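You operate a simulated robot arm through the tools that you are given. There is no shell and no other tool. Be economical: measure what you need, move in short steps, check, and stop when the job is done.

You are at the controls of a simulated robot arm. One attempt, no reset.

JOB
Snap the red cover on the blue housing, hand-tighten its thumb screw and set the housing in the green bin.
Fine: open its clamp to take it out; set it down flat.

It is judged by the outcome, as a careful person would: the job done as asked, and still so three seconds after it is handed in. It fails if anything else is knocked over, pushed out of place, dropped, spilled or broken. A push-on lid holds only when it is set on centred and level and pressed home; a screw cap is set on level and turned clockwise until tight.

ROBOT AND FRAMES
A 7-joint arm with a two-finger parallel gripper on a trunk, on a base that drives. Base frame: it is fixed to the floor where the robot stands at the start and does not move with it; the origin is under the middle of the robot, x ahead of it, y to its left, z up; the surface under the hand at the start is at about z = 900. Units: mm, rad, N and s.
With the tool pointing down near the work surface it reaches from about 200 to 720 mm from the robot's upright axis, wherever it stands. Its first joint turns from -2.897 to 2.897 rad. Places, roughly: blue housing [-1250, -250, 1000]; blue-knob clamp of the white-mark pallet [-1400, -200, 1000]; inside of the green good bin [800, 100, 900]; red cover (10x6x2 cm) [500, -200, 900]; thumb screw of the red cover [500, -200, 900]; top of the long blue housing [-1300, -200, 1000]; yellow-knob clamp of the white-mark pallet [-1300, -200, 1000]. Payload 1.57 kg.
The tool frame sits at the grasp point between the pads (the TCP): z along the fingers, y along the line on which they close. The tips reach 30 mm beyond it. Largest opening 110 mm; finger width 24, thickness 12; the body of the gripper, 48 by 112 mm, starts 78 mm behind the TCP.
Orientation is that of the tool frame in the base frame, as a unit quaternion [w, x, y, z]. With the fingers straight down and closing along the base's y, the tool's x points along the base's -x, its y along +y and its z along -z.

CONTROLS
- The arm moves only by the tool jog_arm. Its argument "deltas" is a list of rows, each an object (a shift or turn left out is 0, a gripper value left out holds the last) with "linear": the shift along the tool's x, y, z in mm, a list of three; "angular": the turn, a rotation vector about the tool's x, y, z in rad, a list of three; "jaw": the finger opening in mm, from 0 to 110. In form: [{"linear": [tx, ty, tz], "angular": [ax, ay, az], "jaw": jaw}, ...]. A call has 1 to 20 rows; each row shifts and turns the commanded pose from where the row before left it, along the tool's axes as they then stand. Each row takes 0.2 s and may step no farther than 50 mm and 0.15 rad from the row before; otherwise, or with a gripper value out of range, the whole call is refused. A pose out of reach is approached as far as the arm can. The call stops where the force on the tool passes 40 N (or 10 N more than at its start, if that is more) or the arm is blocked; 0.2 s more then pass. The fingers move at their own pace (about 45 mm/s each) and stop on an object; they squeeze with about 27 N. The grip force told is the motor's: it shows also when the fingers shut on nothing. Time passes only in rows, and 0.2 s behind the last, so rows that do not move let the fingers close. The reply holds the time, the measured pose of the TCP, the force on the tool along the base axes, the opening and the grip force, in the units named above and with some noise, with the torque about the TCP (base axes, N m) and any sound that the robot's microphone picked up.
- Cameras (640 x 400 px; columns grow to the right, rows downward): "scene" is now at [15.5, 111.4, 1548.4]; the picture's right is [-0.49, -0.87, 0.00], its down [-0.53, 0.30, -0.79] and it looks along [0.69, -0.39, -0.61] (base axes); focal length 260 px, centre (320, 200). "wrist" rides on the gripper at [70, 16, -141] in the tool frame; the picture's right is [-0.23, 0.97, 0.00], its down [-0.86, -0.20, -0.48] and it looks along [-0.47, -0.11, 0.88] (tool axes); focal length 222 px, centre (320, 200). There is no depth. A picture from a camera that has moved, and an enlarged one, comes with that camera's place and axes in the base frame and with its lens.
- camera(camera): a new picture of that camera. No time passes.
- raise_lower(by): slides the trunk up (or, below 0, down) by that many mm; the arm and the scene camera ride with it, the base frame stays. It gives what a move gives, with no picture.
- roll_base(legs): drives the robot by 1 to 6 legs, each [ahead, turn to the left] in mm and rad, along the robot's own axes; the way and the turn of a leg run together, so that a leg with both is an arc; at most 1500 mm and 3.142 rad a leg. The arm and the cameras ride along, it lands a little off, and it stops where it bumps. It gives what a move gives.
- pan_tilt(pan, tilt): turns the head with the scene camera to pan (to the left, within 2.705 rad either way) and tilt (down, from -0.506 to 1.204), counted from straight ahead of the robot. It gives what a move gives.
- enlarge(camera, box): a new picture of the part [left, top, right, bottom] of that camera's present view, enlarged. No time passes.
- job_done(): hands the job in; it is judged then, once.

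Go step by step. Nothing tells you exact positions but the pictures and the camera data: compare them with the known pose of the tool, close in by small moves and look again before you grip or let go. The budget is 120 turns and 98 pictures, counting those below and the enlarged ones. Unless the task says otherwise, let go and move clear before handing in, and close with one line.

The tools are called by a JSON object that holds its "name" and its "arguments". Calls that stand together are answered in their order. jog_arm: Moves the arm, as the interface text tells. Its arguments: {"type":"object","properties":{"deltas":{"type":"array","items":{"type":"object","properties":{"linear":{"type":"array","items":{"type":"number"}},"angular":{"type":"array","items":{"type":"number"}},"jaw":{"type":"number"}}}}},"required":["deltas"]} The other tools are called the same way: raise_lower (by) slides the trunk up or down; roll_base (legs) drives the base; pan_tilt (pan, tilt) turns the head that bears the scene camera; camera (camera) takes a picture; enlarge (camera, box) takes an enlarged picture of a part of a camera's view; job_done () hands the job in.

At the start:

```text
time: 0.0
ee_pos: [418.8, -225.6, 1222.0]
tcp_rot: [0.0, 0.0, 1.0, 0.0]
wrist_force: [0.2, -0.7, 0.6]
torque: [0.0, -0.04, -0.01]
grip_width: 110.0
grasp_force: 0.0
trunk travel left (down, up): [-475.0, 115.0]
robot x, y, heading: [-0.6, -3.0, -0.002]
head pan, tilt: [-0.511, 0.66]
```

scene: 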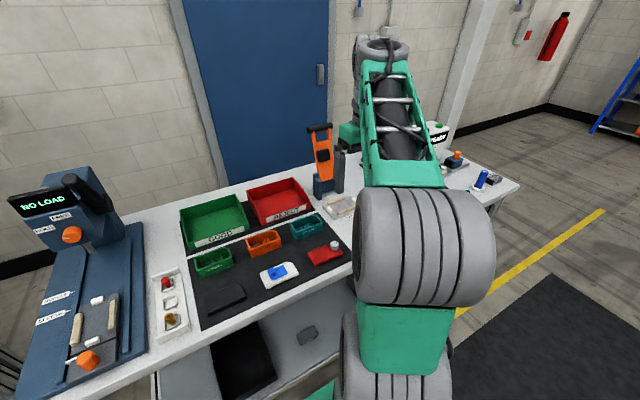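
wrist: 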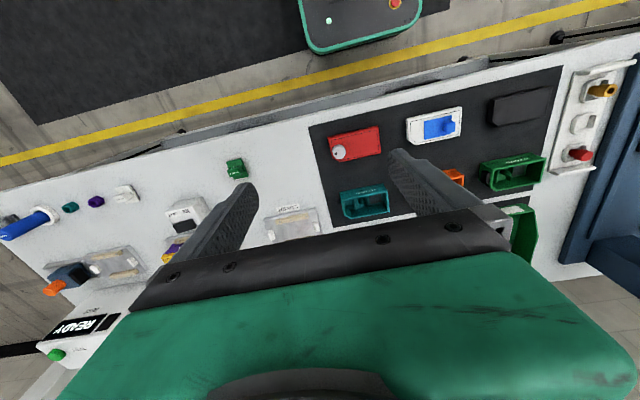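

I see the bench ahead with the good bin, the red cover (with its thumb screw) on a dark mat, and the housing should be behind me. I look closer at the cover and then turn the head backward.

{"name": "enlarge", "arguments": {"camera": "scene", "box": [160, 180, 370, 310]}}

{"name": "enlarge", "arguments": {"camera": "wrist", "box": [280, 60, 600, 260]}}

{"name": "pan_tilt", "arguments": {"pan": 2.7, "tilt": 0.5}}

{"name": "camera", "arguments": {"camera": "scene"}}

```text
3.05 times, centred on (265, 245) of scene
camera zoom: at [15.5, 111.4, 1548.4], right [-0.49, -0.87, 0.0], down [-0.53, 0.3, -0.79], along [0.69, -0.39, -0.61], focal length 791 px, centre (488, 63)
```

zoom: 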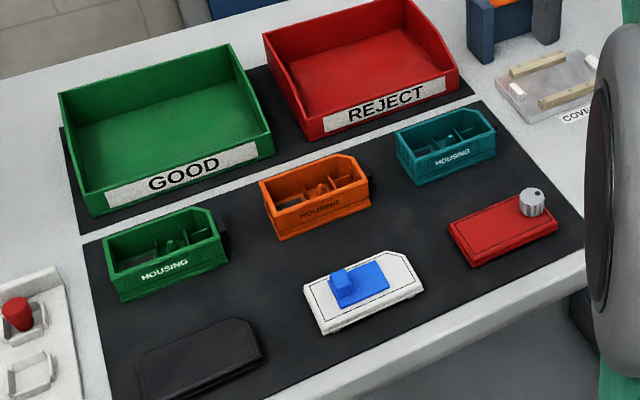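

```text
2.00 times, centred on (440, 160) of wrist
camera zoom: at [348.8, -208.6, 1363.2], right [0.23, 0.97, 0.0], down [0.86, -0.2, 0.48], along [0.47, -0.11, -0.88], focal length 444 px, centre (80, 280)
```

zoom: 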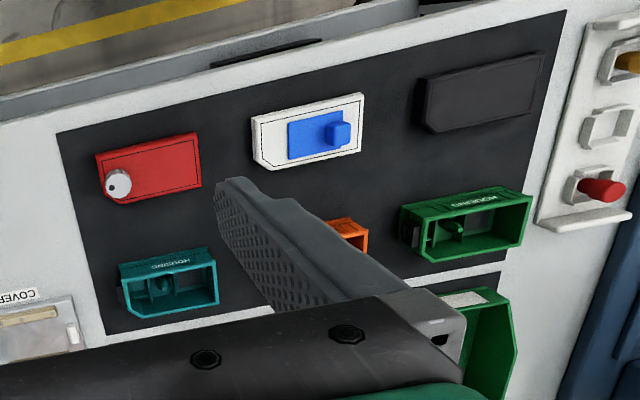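

```text
time: 2.7
ee_pos: [418.7, -224.9, 1222.2]
tcp_rot: [0.001, 0.0, 1.0, -0.001]
wrist_force: [-0.2, -0.7, 0.3]
torque: [0.01, -0.02, 0.0]
grip_width: 110.4
grasp_force: 0.1
trunk travel left (down, up): [-475.0, 115.0]
robot x, y, heading: [0.7, 0.6, -0.001]
head pan, tilt: [2.7, 0.499]
```

```text
93 pictures are left
camera scene: at [-142.1, 192.7, 1562.7], right [0.43, 0.9, 0.0], down [0.43, -0.2, -0.88], along [-0.79, 0.38, -0.48], focal length 260 px, centre (320, 200)
```

scene: 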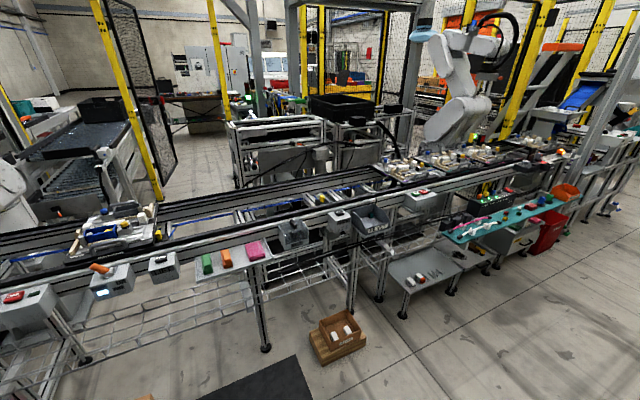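

Behind me is a conveyor with a pallet holding the long blue housing. I zoom in there.

{"name": "enlarge", "arguments": {"camera": "scene", "box": [0, 180, 280, 350]}}

{"name": "enlarge", "arguments": {"camera": "scene", "box": [50, 190, 180, 270]}}

```text
2.29 times, centred on (140, 265) of scene
camera zoom: at [-142.1, 192.7, 1562.7], right [0.43, 0.9, 0.0], down [0.43, -0.2, -0.88], along [-0.79, 0.38, -0.48], focal length 594 px, centre (731, 51)
```

zoom: 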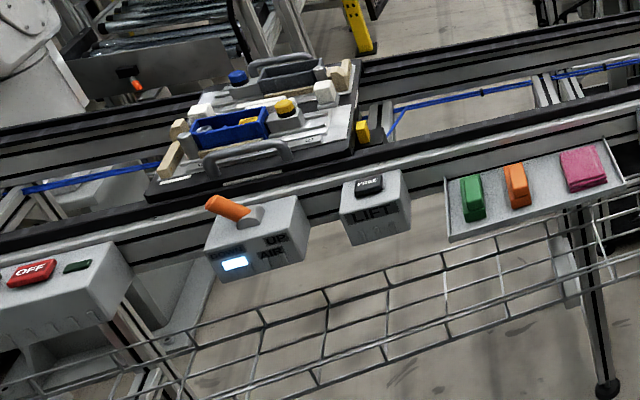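

```text
4.92 times, centred on (115, 230) of scene
camera zoom: at [-142.1, 192.7, 1562.7], right [0.43, 0.9, 0.0], down [0.43, -0.2, -0.88], along [-0.79, 0.38, -0.48], focal length 1278 px, centre (1329, 52)
```

zoom: 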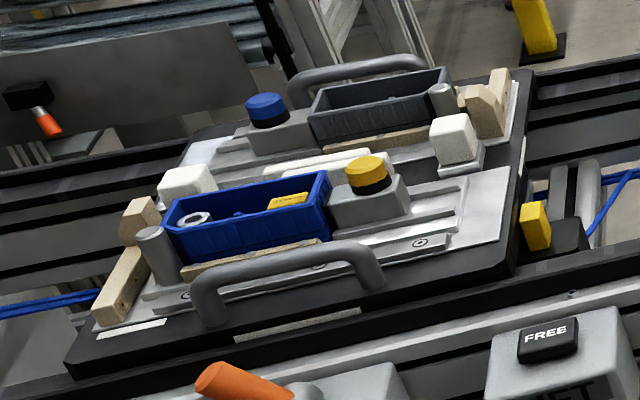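

The blue housing sits in the near slot, held by the yellow-knob clamp; its screw boss is at the -y end. The cover seems to be around (476, -169) with its screw at the -y end. I move above it and turn the tool 90° so it closes across the 6 cm side.

{"name": "jog_arm", "arguments": {"deltas": [{"linear": [-29, 28, 30]}, {"linear": [-28, 28, 30]}, {"linear": [0, 0, 30], "angular": [0, 0, 0.1428]}, {"angular": [0, 0, 0.1428]}, {"angular": [0, 0, 0.1428]}, {"angular": [0, 0, 0.1428]}, {"angular": [0, 0, 0.1428]}, {"angular": [0, 0, 0.1428]}, {"angular": [0, 0, 0.1428]}, {"angular": [0, 0, 0.1428]}, {"angular": [0, 0, 0.1428]}, {"angular": [0, 0, 0.1428]}, {"angular": [0, 0, 0.1428]}, {}]}}

{"name": "camera", "arguments": {"camera": "wrist"}}

```text
refused: row 1 steps farther than a row can; nothing moved
```

```text
90 pictures are left
camera wrist: at [348.8, -208.6, 1363.2], right [0.23, 0.97, 0.0], down [0.86, -0.2, 0.48], along [0.47, -0.11, -0.88], focal length 222 px, centre (320, 200)
```

wrist: 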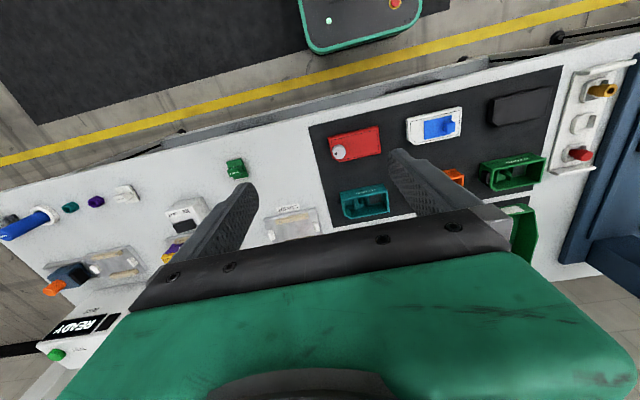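

The step was too long; I repeat it with smaller ones.

{"name": "jog_arm", "arguments": {"deltas": [{"linear": [-19, 19, 30]}, {"linear": [-19, 19, 30]}, {"linear": [-19, 18, 30]}, {"angular": [0, 0, 0.1428]}, {"angular": [0, 0, 0.1428]}, {"angular": [0, 0, 0.1428]}, {"angular": [0, 0, 0.1428]}, {"angular": [0, 0, 0.1428]}, {"angular": [0, 0, 0.1428]}, {"angular": [0, 0, 0.1428]}, {"angular": [0, 0, 0.1428]}, {"angular": [0, 0, 0.1428]}, {"angular": [0, 0, 0.1428]}, {"angular": [0, 0, 0.1428]}, {}]}}

{"name": "camera", "arguments": {"camera": "wrist"}}

```text
time: 5.9
ee_pos: [476.2, -167.1, 1132.9]
tcp_rot: [0.0, 0.708, 0.706, -0.001]
wrist_force: [0.1, 0.5, -1.0]
torque: [-0.01, 0.01, -0.01]
grip_width: 109.9
grasp_force: 0.0
trunk travel left (down, up): [-475.0, 115.0]
robot x, y, heading: [1.0, -0.2, -0.002]
head pan, tilt: [2.7, 0.499]
```

```text
89 pictures are left
camera wrist: at [492.3, -98.7, 1273.6], right [0.97, -0.23, 0.0], down [-0.2, -0.85, 0.48], along [-0.11, -0.47, -0.88], focal length 222 px, centre (320, 200)
```

wrist: 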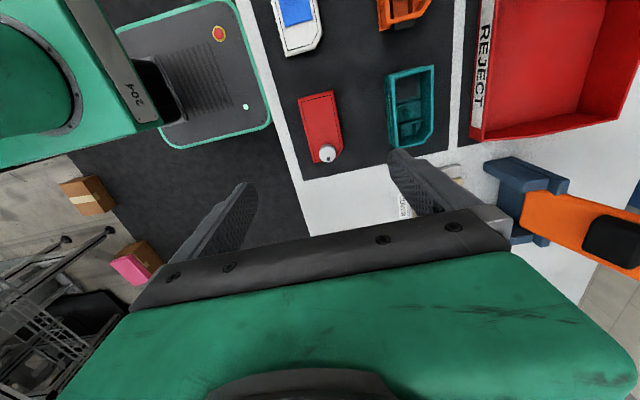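

{"name": "enlarge", "arguments": {"camera": "wrist", "box": [260, 70, 420, 170]}}

```text
4.00 times, centred on (340, 120) of wrist
camera zoom: at [492.3, -98.7, 1273.6], right [0.97, -0.23, 0.0], down [-0.2, -0.85, 0.48], along [-0.11, -0.47, -0.88], focal length 888 px, centre (240, 520)
```

zoom: 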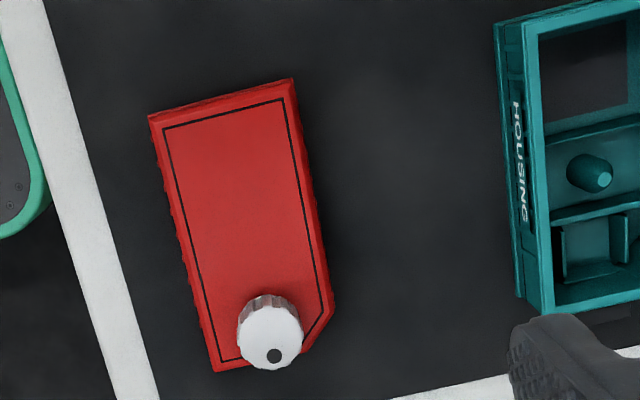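

The cover is axis-aligned, centred near (480.5, -168) with the screw near (480, -203). I centre on it and go down in stages.

{"name": "jog_arm", "arguments": {"deltas": [{"linear": [-1, 4.3, 40], "jaw": 85}, {"linear": [0, 0, 40]}, {"linear": [0, 0, 40]}, {"linear": [0, 0, 30]}, {}]}}

{"name": "enlarge", "arguments": {"camera": "wrist", "box": [160, 100, 480, 300]}}

```text
time: 7.1
ee_pos: [480.3, -168.8, 982.3]
tcp_rot: [-0.001, 0.707, 0.707, 0.0]
wrist_force: [0.4, 0.4, 0.2]
torque: [0.01, 0.04, -0.01]
grip_width: 84.9
grasp_force: 0.0
trunk travel left (down, up): [-475.0, 115.0]
robot x, y, heading: [-2.2, -2.0, -0.002]
head pan, tilt: [2.7, 0.499]
```

```text
2.00 times, centred on (320, 200) of wrist
camera zoom: at [495.9, -97.8, 1122.8], right [0.97, -0.23, 0.0], down [-0.2, -0.86, 0.48], along [-0.11, -0.47, -0.88], focal length 444 px, centre (320, 200)
```

zoom: 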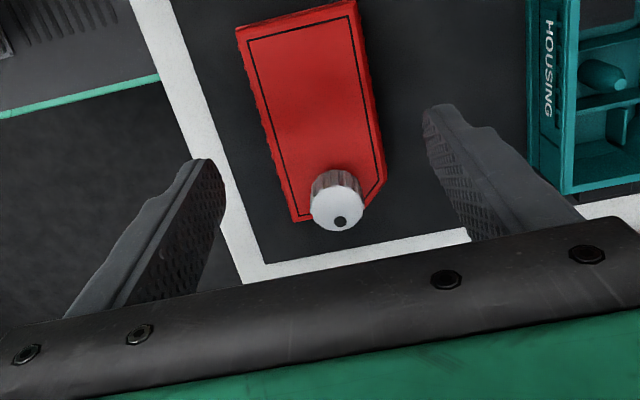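

{"name": "jog_arm", "arguments": {"deltas": [{"linear": [0, 0, 20]}, {"linear": [0, 0, 15]}, {"linear": [0, 0, 9]}, {}]}}

{"name": "enlarge", "arguments": {"camera": "wrist", "box": [160, 50, 480, 250]}}

```text
time: 8.1
ee_pos: [478.9, -167.6, 940.0]
tcp_rot: [0.0, 0.708, 0.707, 0.001]
wrist_force: [0.9, -0.2, -0.4]
torque: [0.0, 0.01, -0.01]
grip_width: 85.1
grasp_force: 0.0
trunk travel left (down, up): [-475.0, 115.0]
robot x, y, heading: [-1.5, 1.8, 0.001]
head pan, tilt: [2.7, 0.499]
```

```text
2.00 times, centred on (320, 150) of wrist
camera zoom: at [496.7, -98.1, 1079.9], right [0.97, -0.23, 0.0], down [-0.2, -0.86, 0.48], along [-0.11, -0.47, -0.88], focal length 444 px, centre (320, 300)
```

zoom: 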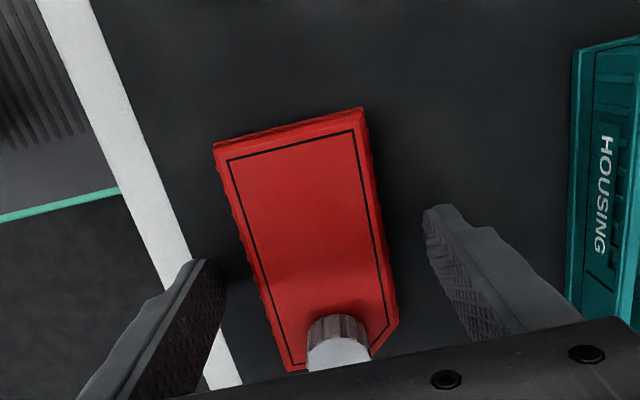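

{"name": "jog_arm", "arguments": {"deltas": [{"linear": [0, 0, 4]}, {"jaw": 40}, {}, {}, {}, {}]}}

{"name": "camera", "arguments": {"camera": "wrist"}}

```text
time: 9.5
ee_pos: [480.6, -169.5, 933.1]
tcp_rot: [0.0, 0.707, 0.708, 0.0]
wrist_force: [0.2, 0.1, 0.2]
torque: [0.0, 0.0, -0.03]
grip_width: 53.1
grasp_force: 27.7
trunk travel left (down, up): [-475.0, 115.0]
robot x, y, heading: [-0.5, -3.9, 0.0]
head pan, tilt: [2.7, 0.499]
```

```text
85 pictures are left
camera wrist: at [496.3, -98.2, 1074.8], right [0.97, -0.23, 0.0], down [-0.2, -0.86, 0.48], along [-0.11, -0.47, -0.88], focal length 222 px, centre (320, 200)
```

wrist: 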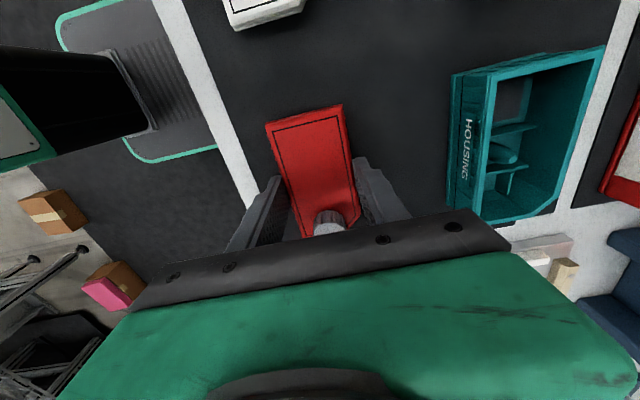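

Cover gripped (53 mm wide). I lift it high, draw the arm in, and check it before driving off.

{"name": "jog_arm", "arguments": {"deltas": [{"linear": [0, 0, -15]}, {"linear": [0, 0, -30]}, {"linear": [0, 0, -45]}, {"linear": [0, 0, -45]}, {"linear": [0, 0, -45]}, {"linear": [0, 0, -45]}, {"linear": [0, 0, -45]}, {"linear": [0, 0, -30]}, {"linear": [20, -40, 0]}, {"linear": [30, -35, 0]}, {}]}}

{"name": "enlarge", "arguments": {"camera": "wrist", "box": [160, 50, 480, 250]}}

```text
time: 11.9
ee_pos: [403.4, -123.1, 1236.0]
tcp_rot: [0.0, 0.708, 0.707, 0.0]
wrist_force: [0.1, 0.1, -1.0]
torque: [-0.01, -0.02, 0.01]
grip_width: 53.0
grasp_force: 27.3
trunk travel left (down, up): [-475.0, 115.0]
robot x, y, heading: [2.5, -0.8, 0.004]
head pan, tilt: [2.7, 0.499]
```

```text
2.00 times, centred on (320, 150) of wrist
camera zoom: at [419.5, -52.6, 1376.7], right [0.97, -0.23, 0.0], down [-0.2, -0.86, 0.48], along [-0.11, -0.47, -0.88], focal length 444 px, centre (320, 300)
```

zoom: 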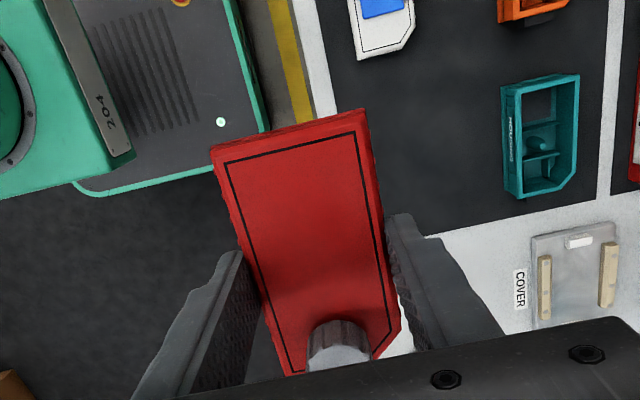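

The cover is held level. Now drive: back off, turn around and sidestep toward the conveyor.

{"name": "roll_base", "arguments": {"legs": [[-450, 0], [0, -1.571], [200, 0], [0, -1.571]]}}

{"name": "pan_tilt", "arguments": {"pan": 0.0, "tilt": 0.6}}

{"name": "camera", "arguments": {"camera": "scene"}}

```text
time: 23.5
ee_pos: [-847.7, -82.2, 1235.4]
tcp_rot: [0.0, 0.711, -0.703, 0.0]
wrist_force: [0.3, 0.2, -1.0]
torque: [-0.01, -0.01, -0.02]
grip_width: 53.2
grasp_force: 26.7
trunk travel left (down, up): [-475.0, 115.0]
robot x, y, heading: [-443.2, -202.5, -3.136]
head pan, tilt: [2.7, 0.499]
```

```text
time: 25.9
ee_pos: [-847.9, -80.3, 1236.0]
tcp_rot: [0.001, 0.711, -0.704, 0.0]
wrist_force: [-0.6, -0.2, -0.7]
torque: [-0.01, 0.0, 0.03]
grip_width: 52.9
grasp_force: 27.6
trunk travel left (down, up): [-475.0, 115.0]
robot x, y, heading: [-444.6, -203.2, -3.134]
head pan, tilt: [0.0, 0.6]
```

```text
83 pictures are left
camera scene: at [-470.0, -356.4, 1553.6], right [-0.01, 1.0, 0.0], down [0.56, 0.01, -0.83], along [-0.83, -0.01, -0.56], focal length 260 px, centre (320, 200)
```

scene: 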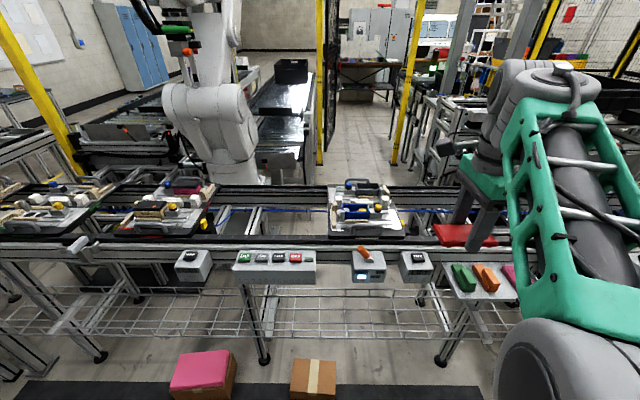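

{"name": "enlarge", "arguments": {"camera": "scene", "box": [220, 160, 440, 298]}}

{"name": "enlarge", "arguments": {"camera": "scene", "box": [315, 170, 415, 240]}}

```text
2.90 times, centred on (330, 229) of scene
camera zoom: at [-470.0, -356.4, 1553.6], right [-0.01, 1.0, 0.0], down [0.56, 0.01, -0.83], along [-0.83, -0.01, -0.56], focal length 753 px, centre (291, 116)
```

zoom: 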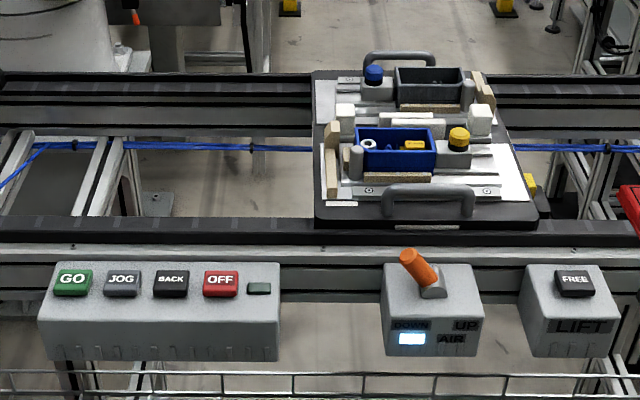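

```text
5.71 times, centred on (365, 205) of scene
camera zoom: at [-470.0, -356.4, 1553.6], right [-0.01, 1.0, 0.0], down [0.56, 0.01, -0.83], along [-0.83, -0.01, -0.56], focal length 1484 px, centre (63, 171)
```

zoom: 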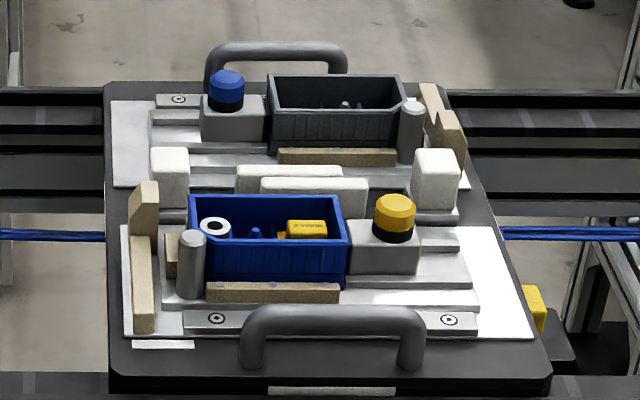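

The housing top is roughly at (-1225, -238, ~1010), clear at the middles of its long sides, with the yellow clamp at its +y end. I drive 210 mm closer and turn the tool half a turn so the cover's screw end points to -y.

{"name": "roll_base", "arguments": {"legs": [[210, 0]]}}

{"name": "jog_arm", "arguments": {"deltas": [{"angular": [0, 0, -0.149]}, {"angular": [0, 0, -0.149]}, {"angular": [0, 0, -0.149]}, {"angular": [0, 0, -0.149]}, {"angular": [0, 0, -0.149]}, {"angular": [0, 0, -0.149]}, {"angular": [0, 0, -0.149]}, {"angular": [0, 0, -0.149]}, {"angular": [0, 0, -0.149]}, {"angular": [0, 0, -0.149]}, {"angular": [0, 0, -0.149]}, {"angular": [0, 0, -0.149]}, {"angular": [0, 0, -0.149]}, {"angular": [0, 0, -0.149]}, {"angular": [0, 0, -0.149]}, {"angular": [0, 0, -0.149]}, {"angular": [0, 0, -0.149]}, {"angular": [0, 0, -0.149]}, {"angular": [0, 0, -0.149]}, {"angular": [0, 0, -0.149]}]}}

```text
time: 27.5
ee_pos: [-1057.0, -84.8, 1234.8]
tcp_rot: [0.0, 0.711, -0.704, 0.0]
wrist_force: [0.4, -0.4, -1.2]
torque: [0.03, 0.02, -0.01]
grip_width: 53.1
grasp_force: 27.1
trunk travel left (down, up): [-475.0, 115.0]
robot x, y, heading: [-654.8, -202.7, -3.134]
head pan, tilt: [0.0, 0.6]
```

```text
time: 31.7
ee_pos: [-1056.7, -83.4, 1235.6]
tcp_rot: [0.001, 0.757, 0.653, 0.001]
wrist_force: [-0.2, -0.7, -0.5]
torque: [-0.02, 0.03, 0.0]
grip_width: 53.0
grasp_force: 26.8
trunk travel left (down, up): [-475.0, 115.0]
robot x, y, heading: [-651.6, -202.4, -3.13]
head pan, tilt: [0.0, 0.6]
```

{"name": "jog_arm", "arguments": {"deltas": [{"angular": [0, 0, -0.145]}, {"linear": [-40, 0, 0]}, {"linear": [-40, 0, 0]}, {}]}}

{"name": "camera", "arguments": {"camera": "wrist"}}

```text
time: 32.7
ee_pos: [-1056.7, -168.2, 1232.3]
tcp_rot: [0.0, 0.709, 0.706, 0.001]
wrist_force: [-0.6, -0.3, -1.1]
torque: [0.01, 0.01, -0.01]
grip_width: 53.1
grasp_force: 26.9
trunk travel left (down, up): [-475.0, 115.0]
robot x, y, heading: [-649.4, -199.8, -3.131]
head pan, tilt: [0.0, 0.6]
```

```text
80 pictures are left
camera wrist: at [-1040.8, -98.5, 1373.8], right [0.97, -0.23, 0.0], down [-0.2, -0.85, 0.48], along [-0.11, -0.47, -0.88], focal length 222 px, centre (320, 200)
```

wrist: 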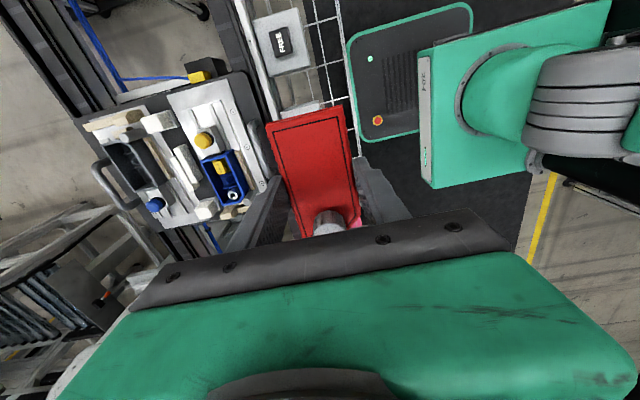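

{"name": "enlarge", "arguments": {"camera": "wrist", "box": [160, 100, 280, 225]}}

```text
3.20 times, centred on (220, 162) of wrist
camera zoom: at [-1040.8, -98.5, 1373.8], right [0.97, -0.23, 0.0], down [-0.2, -0.85, 0.48], along [-0.11, -0.47, -0.88], focal length 711 px, centre (640, 320)
```

zoom: 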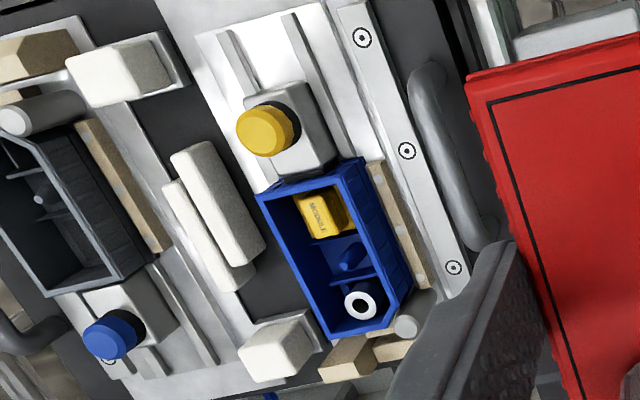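

Chamfer and ring corner match the cover's orientation. I move closer and lower, keeping beside the housing, for a better measurement.

{"name": "jog_arm", "arguments": {"deltas": [{"linear": [-19, -16, 23]}, {"linear": [-19, -16, 23]}, {"linear": [-19, -16, 23]}, {"linear": [0, -16, 23]}, {}]}}

{"name": "camera", "arguments": {"camera": "wrist"}}

{"name": "enlarge", "arguments": {"camera": "wrist", "box": [120, 80, 280, 180]}}

```text
time: 33.9
ee_pos: [-1119.1, -220.8, 1141.8]
tcp_rot: [0.001, 0.709, 0.706, 0.001]
wrist_force: [-0.4, -0.6, -0.6]
torque: [0.02, -0.01, 0.03]
grip_width: 52.9
grasp_force: 27.4
trunk travel left (down, up): [-475.0, 115.0]
robot x, y, heading: [-650.8, -202.8, -3.127]
head pan, tilt: [0.0, 0.6]
```

```text
78 pictures are left
camera wrist: at [-1102.4, -150.3, 1282.6], right [0.97, -0.23, 0.0], down [-0.2, -0.85, 0.48], along [-0.11, -0.47, -0.88], focal length 222 px, centre (320, 200)
```

wrist: 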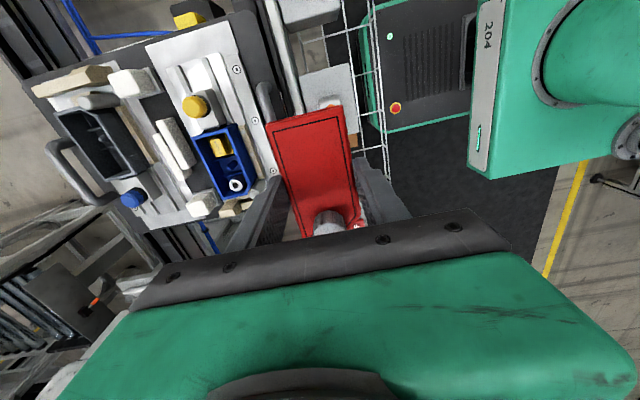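

```text
4.00 times, centred on (200, 130) of wrist
camera zoom: at [-1102.4, -150.3, 1282.6], right [0.97, -0.23, 0.0], down [-0.2, -0.85, 0.48], along [-0.11, -0.47, -0.88], focal length 888 px, centre (800, 480)
```

zoom: 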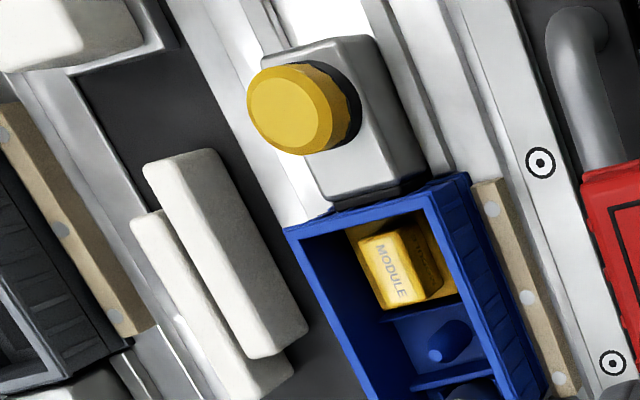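

{"name": "enlarge", "arguments": {"camera": "wrist", "box": [160, 110, 288, 206]}}

```text
4.17 times, centred on (224, 158) of wrist
camera zoom: at [-1102.4, -150.3, 1282.6], right [0.97, -0.23, 0.0], down [-0.2, -0.85, 0.48], along [-0.11, -0.47, -0.88], focal length 926 px, centre (720, 375)
```

zoom: 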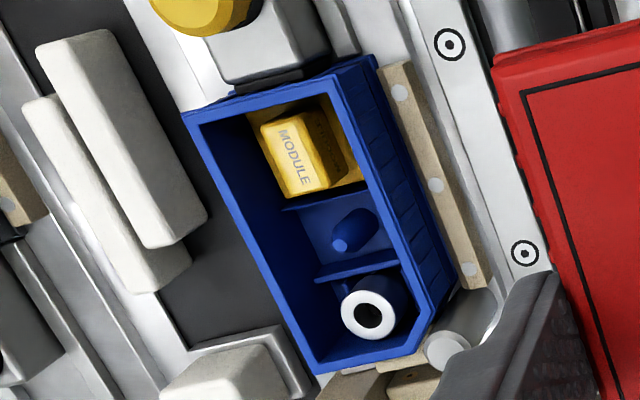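

Rim of the housing computed at centre about (-1263, -229), z about 975. I carry the cover over it, stopping about 40 mm above.

{"name": "jog_arm", "arguments": {"deltas": [{"linear": [-2.5, -36, 0]}, {"linear": [-2.5, -36, 0]}, {"linear": [-2.5, -36, 0]}, {"linear": [-2.5, -36, 0]}, {"linear": [0, 0, 30]}, {"linear": [0, 0, 30]}, {"linear": [0, 0, 30]}, {}]}}

{"name": "camera", "arguments": {"camera": "wrist"}}

{"name": "camera", "arguments": {"camera": "scene"}}

```text
time: 35.7
ee_pos: [-1264.8, -226.7, 1056.9]
tcp_rot: [0.0, 0.708, 0.706, -0.001]
wrist_force: [-0.3, -1.0, -0.3]
torque: [0.02, -0.02, 0.03]
grip_width: 52.9
grasp_force: 27.4
trunk travel left (down, up): [-475.0, 115.0]
robot x, y, heading: [-652.4, -199.7, -3.131]
head pan, tilt: [0.0, 0.6]
```

```text
75 pictures are left
camera wrist: at [-1248.2, -155.9, 1196.6], right [0.97, -0.23, 0.0], down [-0.2, -0.85, 0.48], along [-0.11, -0.47, -0.88], focal length 222 px, centre (320, 200)
```

wrist: 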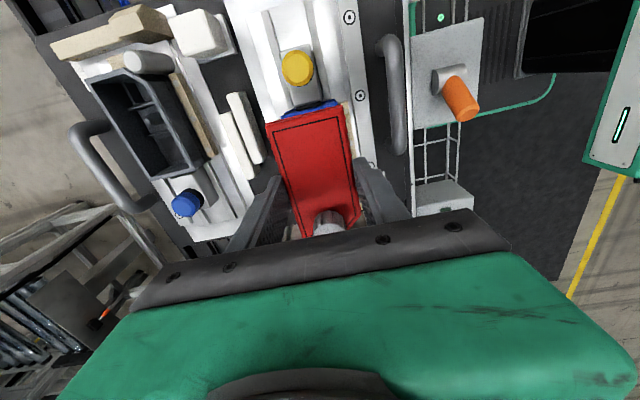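

```text
74 pictures are left
camera scene: at [-678.2, -358.6, 1553.6], right [-0.01, 1.0, 0.0], down [0.56, 0.01, -0.83], along [-0.82, -0.01, -0.56], focal length 260 px, centre (320, 200)
```

scene: 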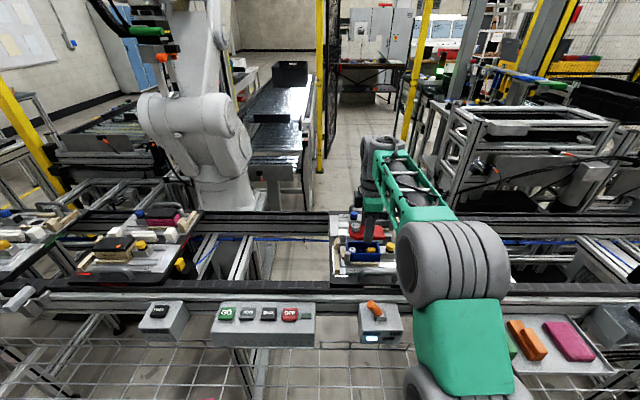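

{"name": "enlarge", "arguments": {"camera": "wrist", "box": [240, 90, 400, 190]}}

{"name": "enlarge", "arguments": {"camera": "scene", "box": [325, 205, 405, 285]}}

```text
4.00 times, centred on (320, 140) of wrist
camera zoom: at [-1248.2, -155.9, 1196.6], right [0.97, -0.23, 0.0], down [-0.2, -0.85, 0.48], along [-0.11, -0.47, -0.88], focal length 888 px, centre (320, 440)
```

zoom: 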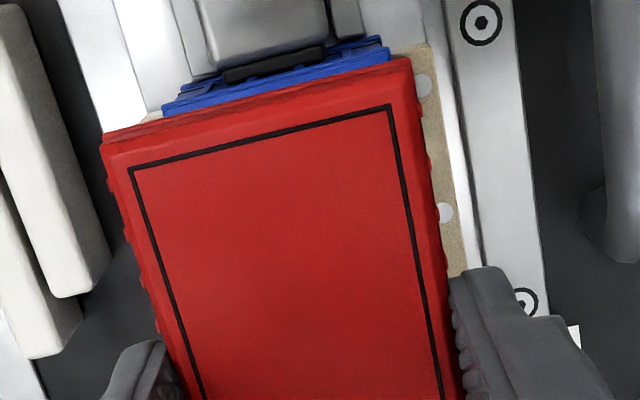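

```text
5.00 times, centred on (365, 245) of scene
camera zoom: at [-678.2, -358.6, 1553.6], right [-0.01, 1.0, 0.0], down [0.56, 0.01, -0.83], along [-0.82, -0.01, -0.56], focal length 1298 px, centre (95, -25)
```

zoom: 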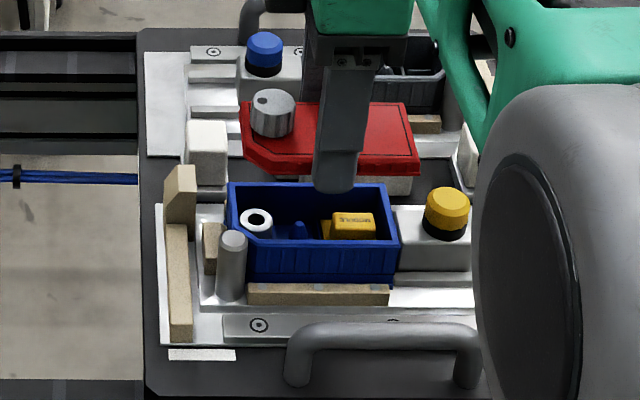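

Wrist view: cover aligned in x but about 4.5 mm too far toward +y. I correct and go lower for another check.

{"name": "jog_arm", "arguments": {"deltas": [{"linear": [-4.5, 0, 15]}, {"linear": [0, 0, 15]}, {}]}}

{"name": "enlarge", "arguments": {"camera": "wrist", "box": [240, 90, 400, 190]}}

{"name": "enlarge", "arguments": {"camera": "scene", "box": [325, 215, 405, 285]}}

```text
time: 36.5
ee_pos: [-1266.7, -231.7, 1024.4]
tcp_rot: [0.0, 0.708, 0.706, 0.0]
wrist_force: [0.1, -0.4, -0.1]
torque: [0.02, 0.01, -0.04]
grip_width: 52.8
grasp_force: 27.1
trunk travel left (down, up): [-475.0, 115.0]
robot x, y, heading: [-650.7, -201.5, -3.132]
head pan, tilt: [0.0, 0.6]
```

```text
4.00 times, centred on (320, 140) of wrist
camera zoom: at [-1249.9, -162.7, 1165.5], right [0.97, -0.23, 0.0], down [-0.2, -0.85, 0.48], along [-0.11, -0.47, -0.88], focal length 888 px, centre (320, 440)
```

zoom: 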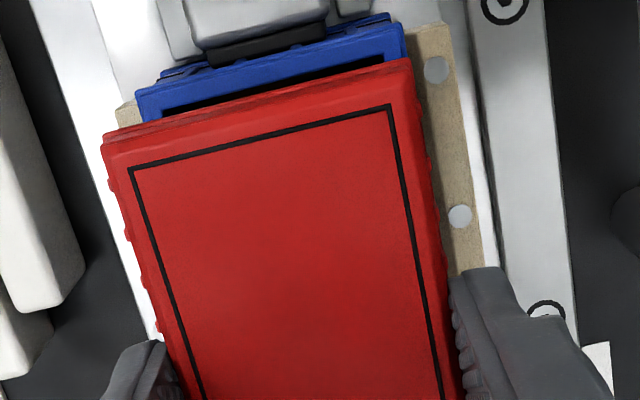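

```text
5.71 times, centred on (365, 250) of scene
camera zoom: at [-678.1, -358.6, 1553.6], right [-0.01, 1.0, 0.0], down [0.56, 0.01, -0.83], along [-0.82, -0.01, -0.56], focal length 1484 px, centre (63, -86)
```

zoom: 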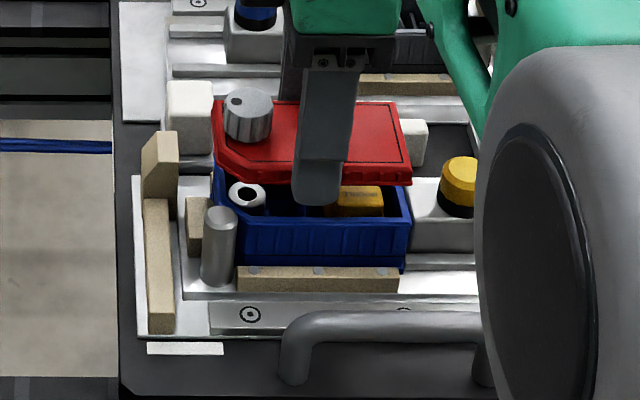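

The cover sits ~2 mm too far to -y; the plate's lower edge is about 23 mm below the TCP, with a lip under it, the fingertips reaching a bit below. I correct by +2.3 mm and lower gently until near contact.

{"name": "jog_arm", "arguments": {"deltas": [{"linear": [2.3, 0.8, 0]}, {"linear": [0, 0, 6]}, {"linear": [0, 0, 4]}, {"linear": [0, 0, 3]}, {}]}}

{"name": "enlarge", "arguments": {"camera": "wrist", "box": [240, 90, 400, 190]}}

{"name": "enlarge", "arguments": {"camera": "scene", "box": [335, 225, 395, 275]}}

```text
time: 37.7
ee_pos: [-1265.3, -232.4, 1011.5]
tcp_rot: [0.0, 0.708, 0.706, 0.0]
wrist_force: [-0.4, -0.1, -0.8]
torque: [0.02, -0.02, -0.03]
grip_width: 52.7
grasp_force: 27.0
trunk travel left (down, up): [-475.0, 115.0]
robot x, y, heading: [-653.7, -206.0, -3.133]
head pan, tilt: [0.0, 0.6]
```

```text
4.00 times, centred on (320, 140) of wrist
camera zoom: at [-1248.8, -161.5, 1151.4], right [0.97, -0.23, 0.0], down [-0.2, -0.85, 0.48], along [-0.11, -0.47, -0.88], focal length 888 px, centre (320, 440)
```

zoom: 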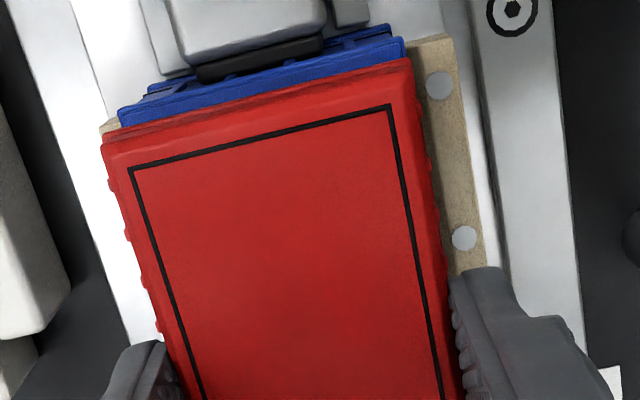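

```text
8.00 times, centred on (365, 250) of scene
camera zoom: at [-678.1, -358.7, 1553.6], right [-0.01, 1.0, 0.0], down [0.56, 0.01, -0.83], along [-0.82, -0.01, -0.56], focal length 2077 px, centre (-40, -200)
```

zoom: 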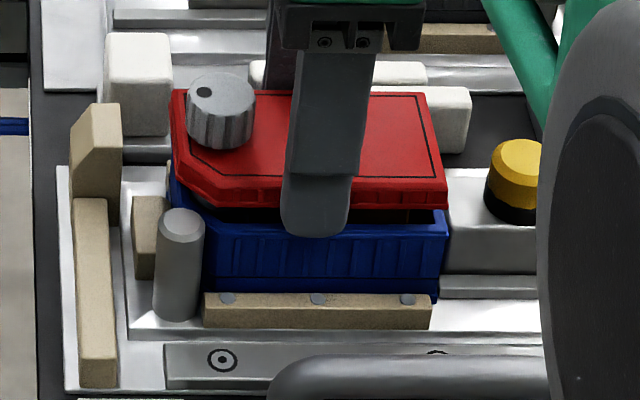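

{"name": "jog_arm", "arguments": {"deltas": [{"linear": [2, 0, 0]}, {"linear": [0, 0, 3]}, {}]}}

{"name": "enlarge", "arguments": {"camera": "wrist", "box": [240, 90, 400, 190]}}

{"name": "enlarge", "arguments": {"camera": "scene", "box": [335, 225, 395, 275]}}

```text
time: 38.5
ee_pos: [-1265.1, -230.2, 1007.0]
tcp_rot: [0.0, 0.709, 0.705, 0.0]
wrist_force: [-0.3, 1.0, -0.4]
torque: [0.02, 0.01, 0.0]
grip_width: 52.9
grasp_force: 27.2
trunk travel left (down, up): [-475.0, 115.0]
robot x, y, heading: [-651.1, -201.7, -3.13]
head pan, tilt: [0.0, 0.6]
```

```text
4.00 times, centred on (320, 140) of wrist
camera zoom: at [-1248.3, -159.4, 1148.1], right [0.97, -0.23, 0.0], down [-0.2, -0.85, 0.48], along [-0.11, -0.47, -0.88], focal length 888 px, centre (320, 440)
```

zoom: 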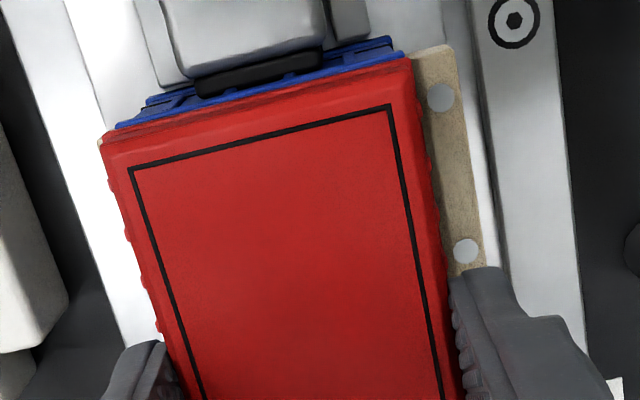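

```text
8.00 times, centred on (365, 250) of scene
camera zoom: at [-678.2, -358.7, 1553.6], right [-0.01, 1.0, 0.0], down [0.56, 0.01, -0.83], along [-0.82, -0.01, -0.56], focal length 2077 px, centre (-40, -200)
```

zoom: 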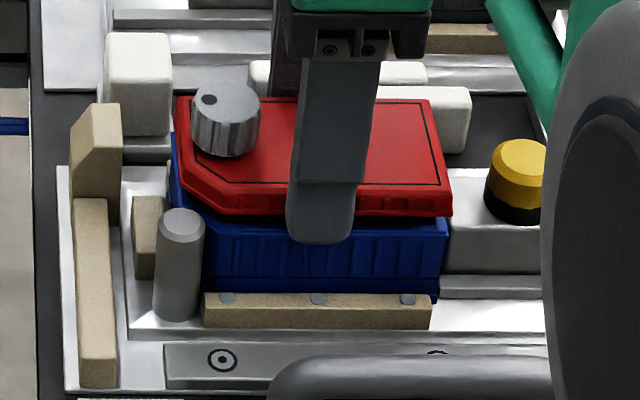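

Now aligned within a millimetre. I lower gently until I feel contact.

{"name": "jog_arm", "arguments": {"deltas": [{"linear": [0, -0.7, 1]}, {"linear": [0, 0, 1.5]}, {"linear": [0, 0, 1.5]}, {}]}}

{"name": "enlarge", "arguments": {"camera": "scene", "box": [335, 225, 395, 275]}}

```text
time: 39.5
ee_pos: [-1264.6, -229.8, 1003.7]
tcp_rot: [0.0, 0.709, 0.705, 0.0]
wrist_force: [-0.2, 0.8, 3.1]
torque: [0.04, -0.12, 0.03]
grip_width: 53.0
grasp_force: 26.8
trunk travel left (down, up): [-475.0, 115.0]
robot x, y, heading: [-652.9, -202.2, -3.128]
head pan, tilt: [0.0, 0.6]
```

```text
8.00 times, centred on (365, 250) of scene
camera zoom: at [-677.8, -358.6, 1553.7], right [-0.01, 1.0, 0.0], down [0.56, 0.01, -0.83], along [-0.83, -0.01, -0.56], focal length 2077 px, centre (-40, -200)
```

zoom: 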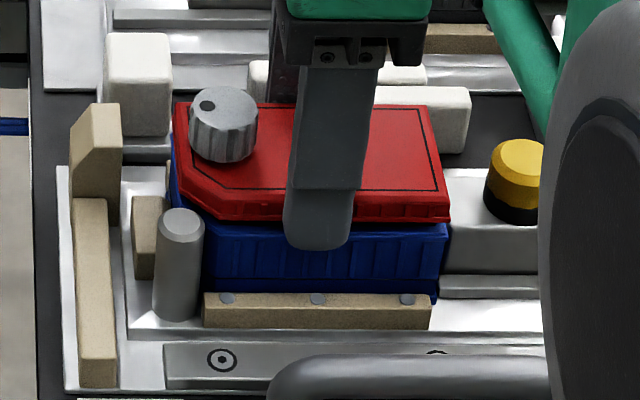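

Light contact (3 N). I press on gently to see whether it goes home.

{"name": "jog_arm", "arguments": {"deltas": [{"linear": [0, 0, 1]}, {"linear": [0, 0, 1]}, {"linear": [0, 0, 1]}, {}]}}

{"name": "enlarge", "arguments": {"camera": "scene", "box": [335, 225, 395, 275]}}

```text
time: 40.5
ee_pos: [-1264.4, -230.1, 1003.6]
tcp_rot: [-0.003, 0.708, 0.707, -0.002]
wrist_force: [-0.1, 0.4, 24.8]
torque: [-0.02, -0.67, 0.05]
grip_width: 53.0
grasp_force: 26.9
trunk travel left (down, up): [-475.0, 115.0]
robot x, y, heading: [-651.7, -198.1, -3.129]
head pan, tilt: [0.0, 0.6]
```

```text
8.00 times, centred on (365, 250) of scene
camera zoom: at [-676.0, -358.6, 1553.9], right [-0.01, 1.0, 0.0], down [0.56, 0.01, -0.83], along [-0.83, -0.01, -0.56], focal length 2077 px, centre (-40, -200)
```

zoom: 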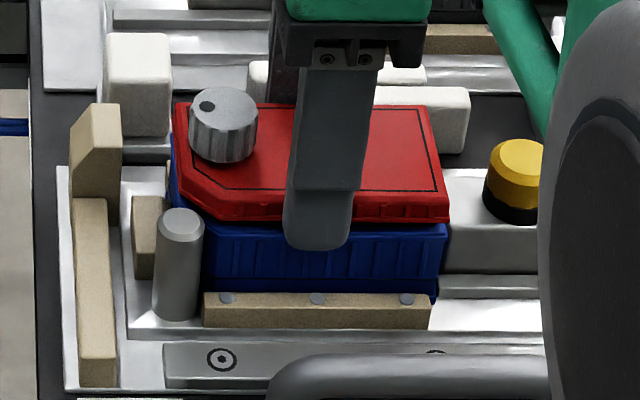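

The contact torque shows the front fingertip standing on the rim while the plate is a few mm above it. I ease up slightly, open the jaws a little to let the lid rest on the rim, then look.

{"name": "jog_arm", "arguments": {"deltas": [{"linear": [0, 0, -2]}, {"linear": [0, 0, -0.5]}, {"jaw": 56}, {"jaw": 60}, {"jaw": 63}, {}]}}

{"name": "enlarge", "arguments": {"camera": "scene", "box": [335, 225, 395, 275]}}

{"name": "enlarge", "arguments": {"camera": "wrist", "box": [240, 90, 400, 190]}}

```text
time: 41.9
ee_pos: [-1264.3, -230.2, 1001.8]
tcp_rot: [0.002, 0.709, 0.705, 0.001]
wrist_force: [-1.1, -0.4, 0.1]
torque: [-0.02, 0.0, 0.01]
grip_width: 63.0
grasp_force: 0.1
trunk travel left (down, up): [-475.0, 115.0]
robot x, y, heading: [-651.6, -200.8, -3.13]
head pan, tilt: [0.0, 0.6]
```

```text
8.00 times, centred on (365, 250) of scene
camera zoom: at [-678.3, -358.6, 1553.5], right [-0.01, 1.0, 0.0], down [0.57, 0.01, -0.82], along [-0.82, -0.01, -0.57], focal length 2077 px, centre (-40, -200)
```

zoom: 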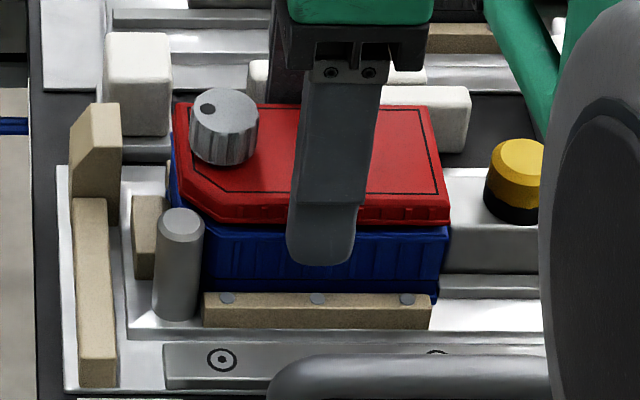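

```text
4.00 times, centred on (320, 140) of wrist
camera zoom: at [-1248.3, -159.0, 1142.4], right [0.97, -0.23, 0.0], down [-0.21, -0.85, 0.48], along [-0.11, -0.47, -0.88], focal length 888 px, centre (320, 440)
```

zoom: 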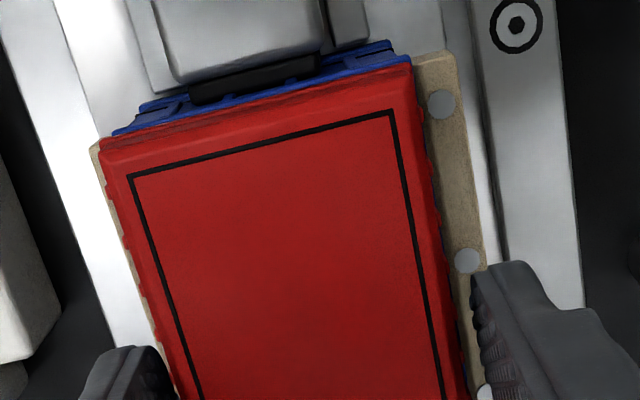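

The lid rests on the rim. I lift clear and check its alignment from above.

{"name": "jog_arm", "arguments": {"deltas": [{"linear": [0, 0, -15]}, {"linear": [0, 0, -30]}, {"linear": [25, 0, -35]}, {"linear": [25, 0, -35]}, {}]}}

{"name": "enlarge", "arguments": {"camera": "wrist", "box": [220, 70, 380, 170]}}

{"name": "enlarge", "arguments": {"camera": "scene", "box": [335, 225, 395, 275]}}

```text
time: 43.1
ee_pos: [-1262.3, -178.2, 1118.1]
tcp_rot: [0.001, 0.709, 0.706, -0.001]
wrist_force: [0.1, 0.0, -0.1]
torque: [-0.05, 0.0, -0.04]
grip_width: 62.9
grasp_force: 0.1
trunk travel left (down, up): [-475.0, 115.0]
robot x, y, heading: [-654.7, -201.9, -3.133]
head pan, tilt: [0.0, 0.6]
```

```text
4.00 times, centred on (300, 120) of wrist
camera zoom: at [-1245.6, -108.1, 1259.3], right [0.97, -0.23, 0.0], down [-0.2, -0.85, 0.48], along [-0.11, -0.47, -0.88], focal length 888 px, centre (400, 520)
```

zoom: 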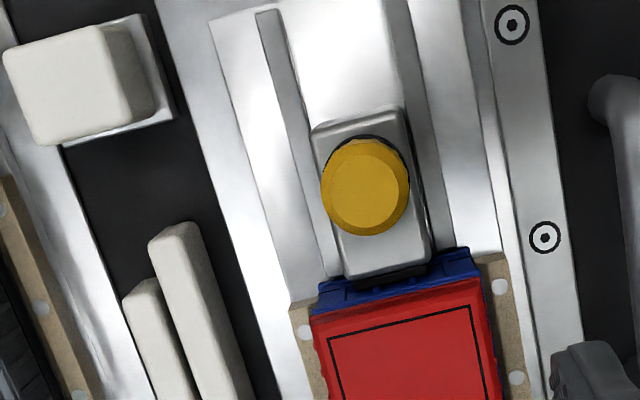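

```text
8.00 times, centred on (365, 250) of scene
camera zoom: at [-678.0, -358.5, 1553.6], right [-0.01, 1.0, 0.0], down [0.56, 0.01, -0.83], along [-0.83, -0.01, -0.56], focal length 2077 px, centre (-40, -200)
```

zoom: 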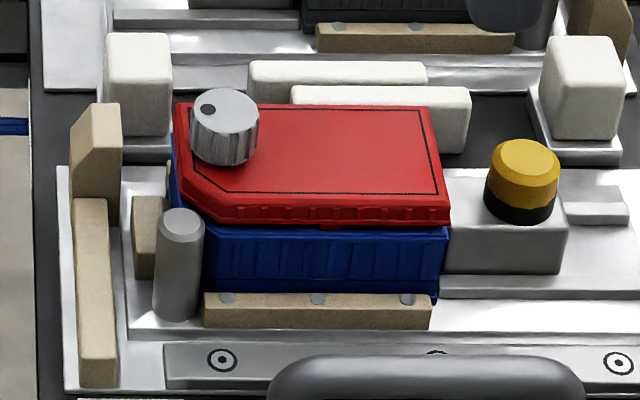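

{"name": "jog_arm", "arguments": {"deltas": [{"linear": [30, 0, -30]}, {"linear": [30, 0, -30]}, {}]}}

{"name": "enlarge", "arguments": {"camera": "wrist", "box": [240, 110, 368, 190]}}

{"name": "enlarge", "arguments": {"camera": "scene", "box": [350, 233, 386, 257]}}

```text
time: 43.9
ee_pos: [-1261.1, -119.5, 1179.1]
tcp_rot: [0.0, 0.709, 0.705, 0.001]
wrist_force: [0.2, -0.4, 0.3]
torque: [0.02, -0.01, -0.03]
grip_width: 63.1
grasp_force: 0.0
trunk travel left (down, up): [-475.0, 115.0]
robot x, y, heading: [-650.6, -202.3, -3.131]
head pan, tilt: [0.0, 0.6]
```

```text
5.00 times, centred on (304, 150) of wrist
camera zoom: at [-1244.6, -48.3, 1320.0], right [0.97, -0.23, 0.0], down [-0.2, -0.85, 0.48], along [-0.11, -0.47, -0.88], focal length 1111 px, centre (400, 450)
```

zoom: 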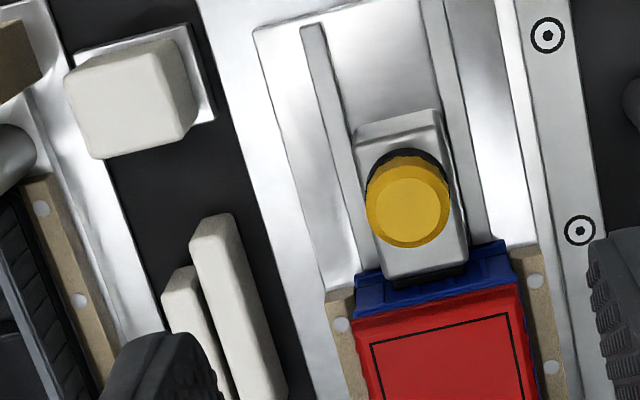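

```text
16.00 times, centred on (368, 245) of scene
camera zoom: at [-678.0, -358.5, 1553.6], right [-0.01, 1.0, 0.0], down [0.56, 0.01, -0.83], along [-0.83, -0.01, -0.56], focal length 4155 px, centre (-448, -520)
```

zoom: 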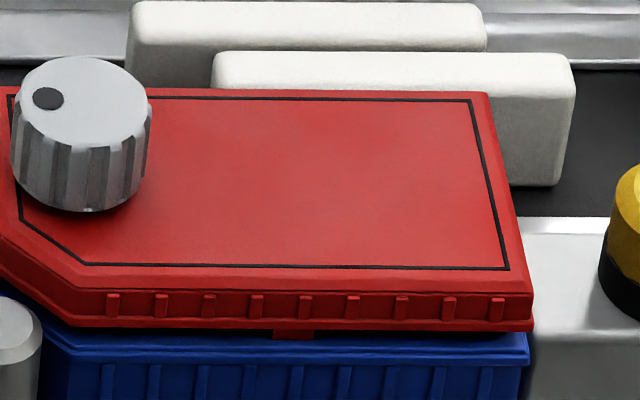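

{"name": "enlarge", "arguments": {"camera": "scene", "box": [352, 238, 370, 258]}}

{"name": "enlarge", "arguments": {"camera": "scene", "box": [376, 246, 394, 260]}}

```text
16.00 times, centred on (361, 248) of scene
camera zoom: at [-678.0, -358.5, 1553.6], right [-0.01, 1.0, 0.0], down [0.56, 0.01, -0.83], along [-0.83, -0.01, -0.56], focal length 4155 px, centre (-336, -568)
```

zoom: 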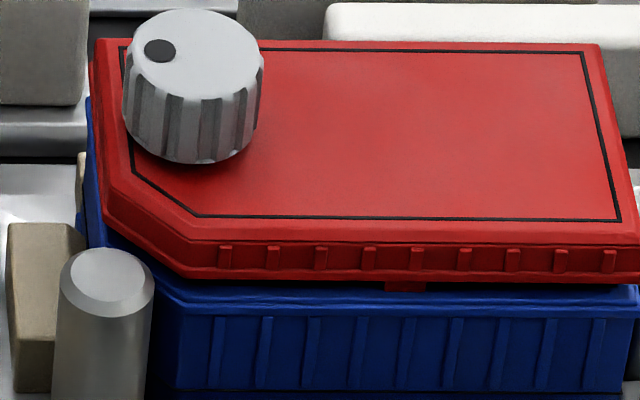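

```text
16.00 times, centred on (385, 253) of scene
camera zoom: at [-678.0, -358.5, 1553.6], right [-0.01, 1.0, 0.0], down [0.56, 0.01, -0.83], along [-0.83, -0.01, -0.56], focal length 4155 px, centre (-720, -648)
```

zoom: 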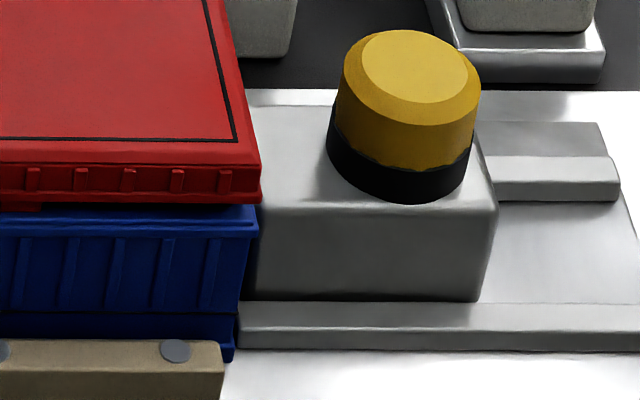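

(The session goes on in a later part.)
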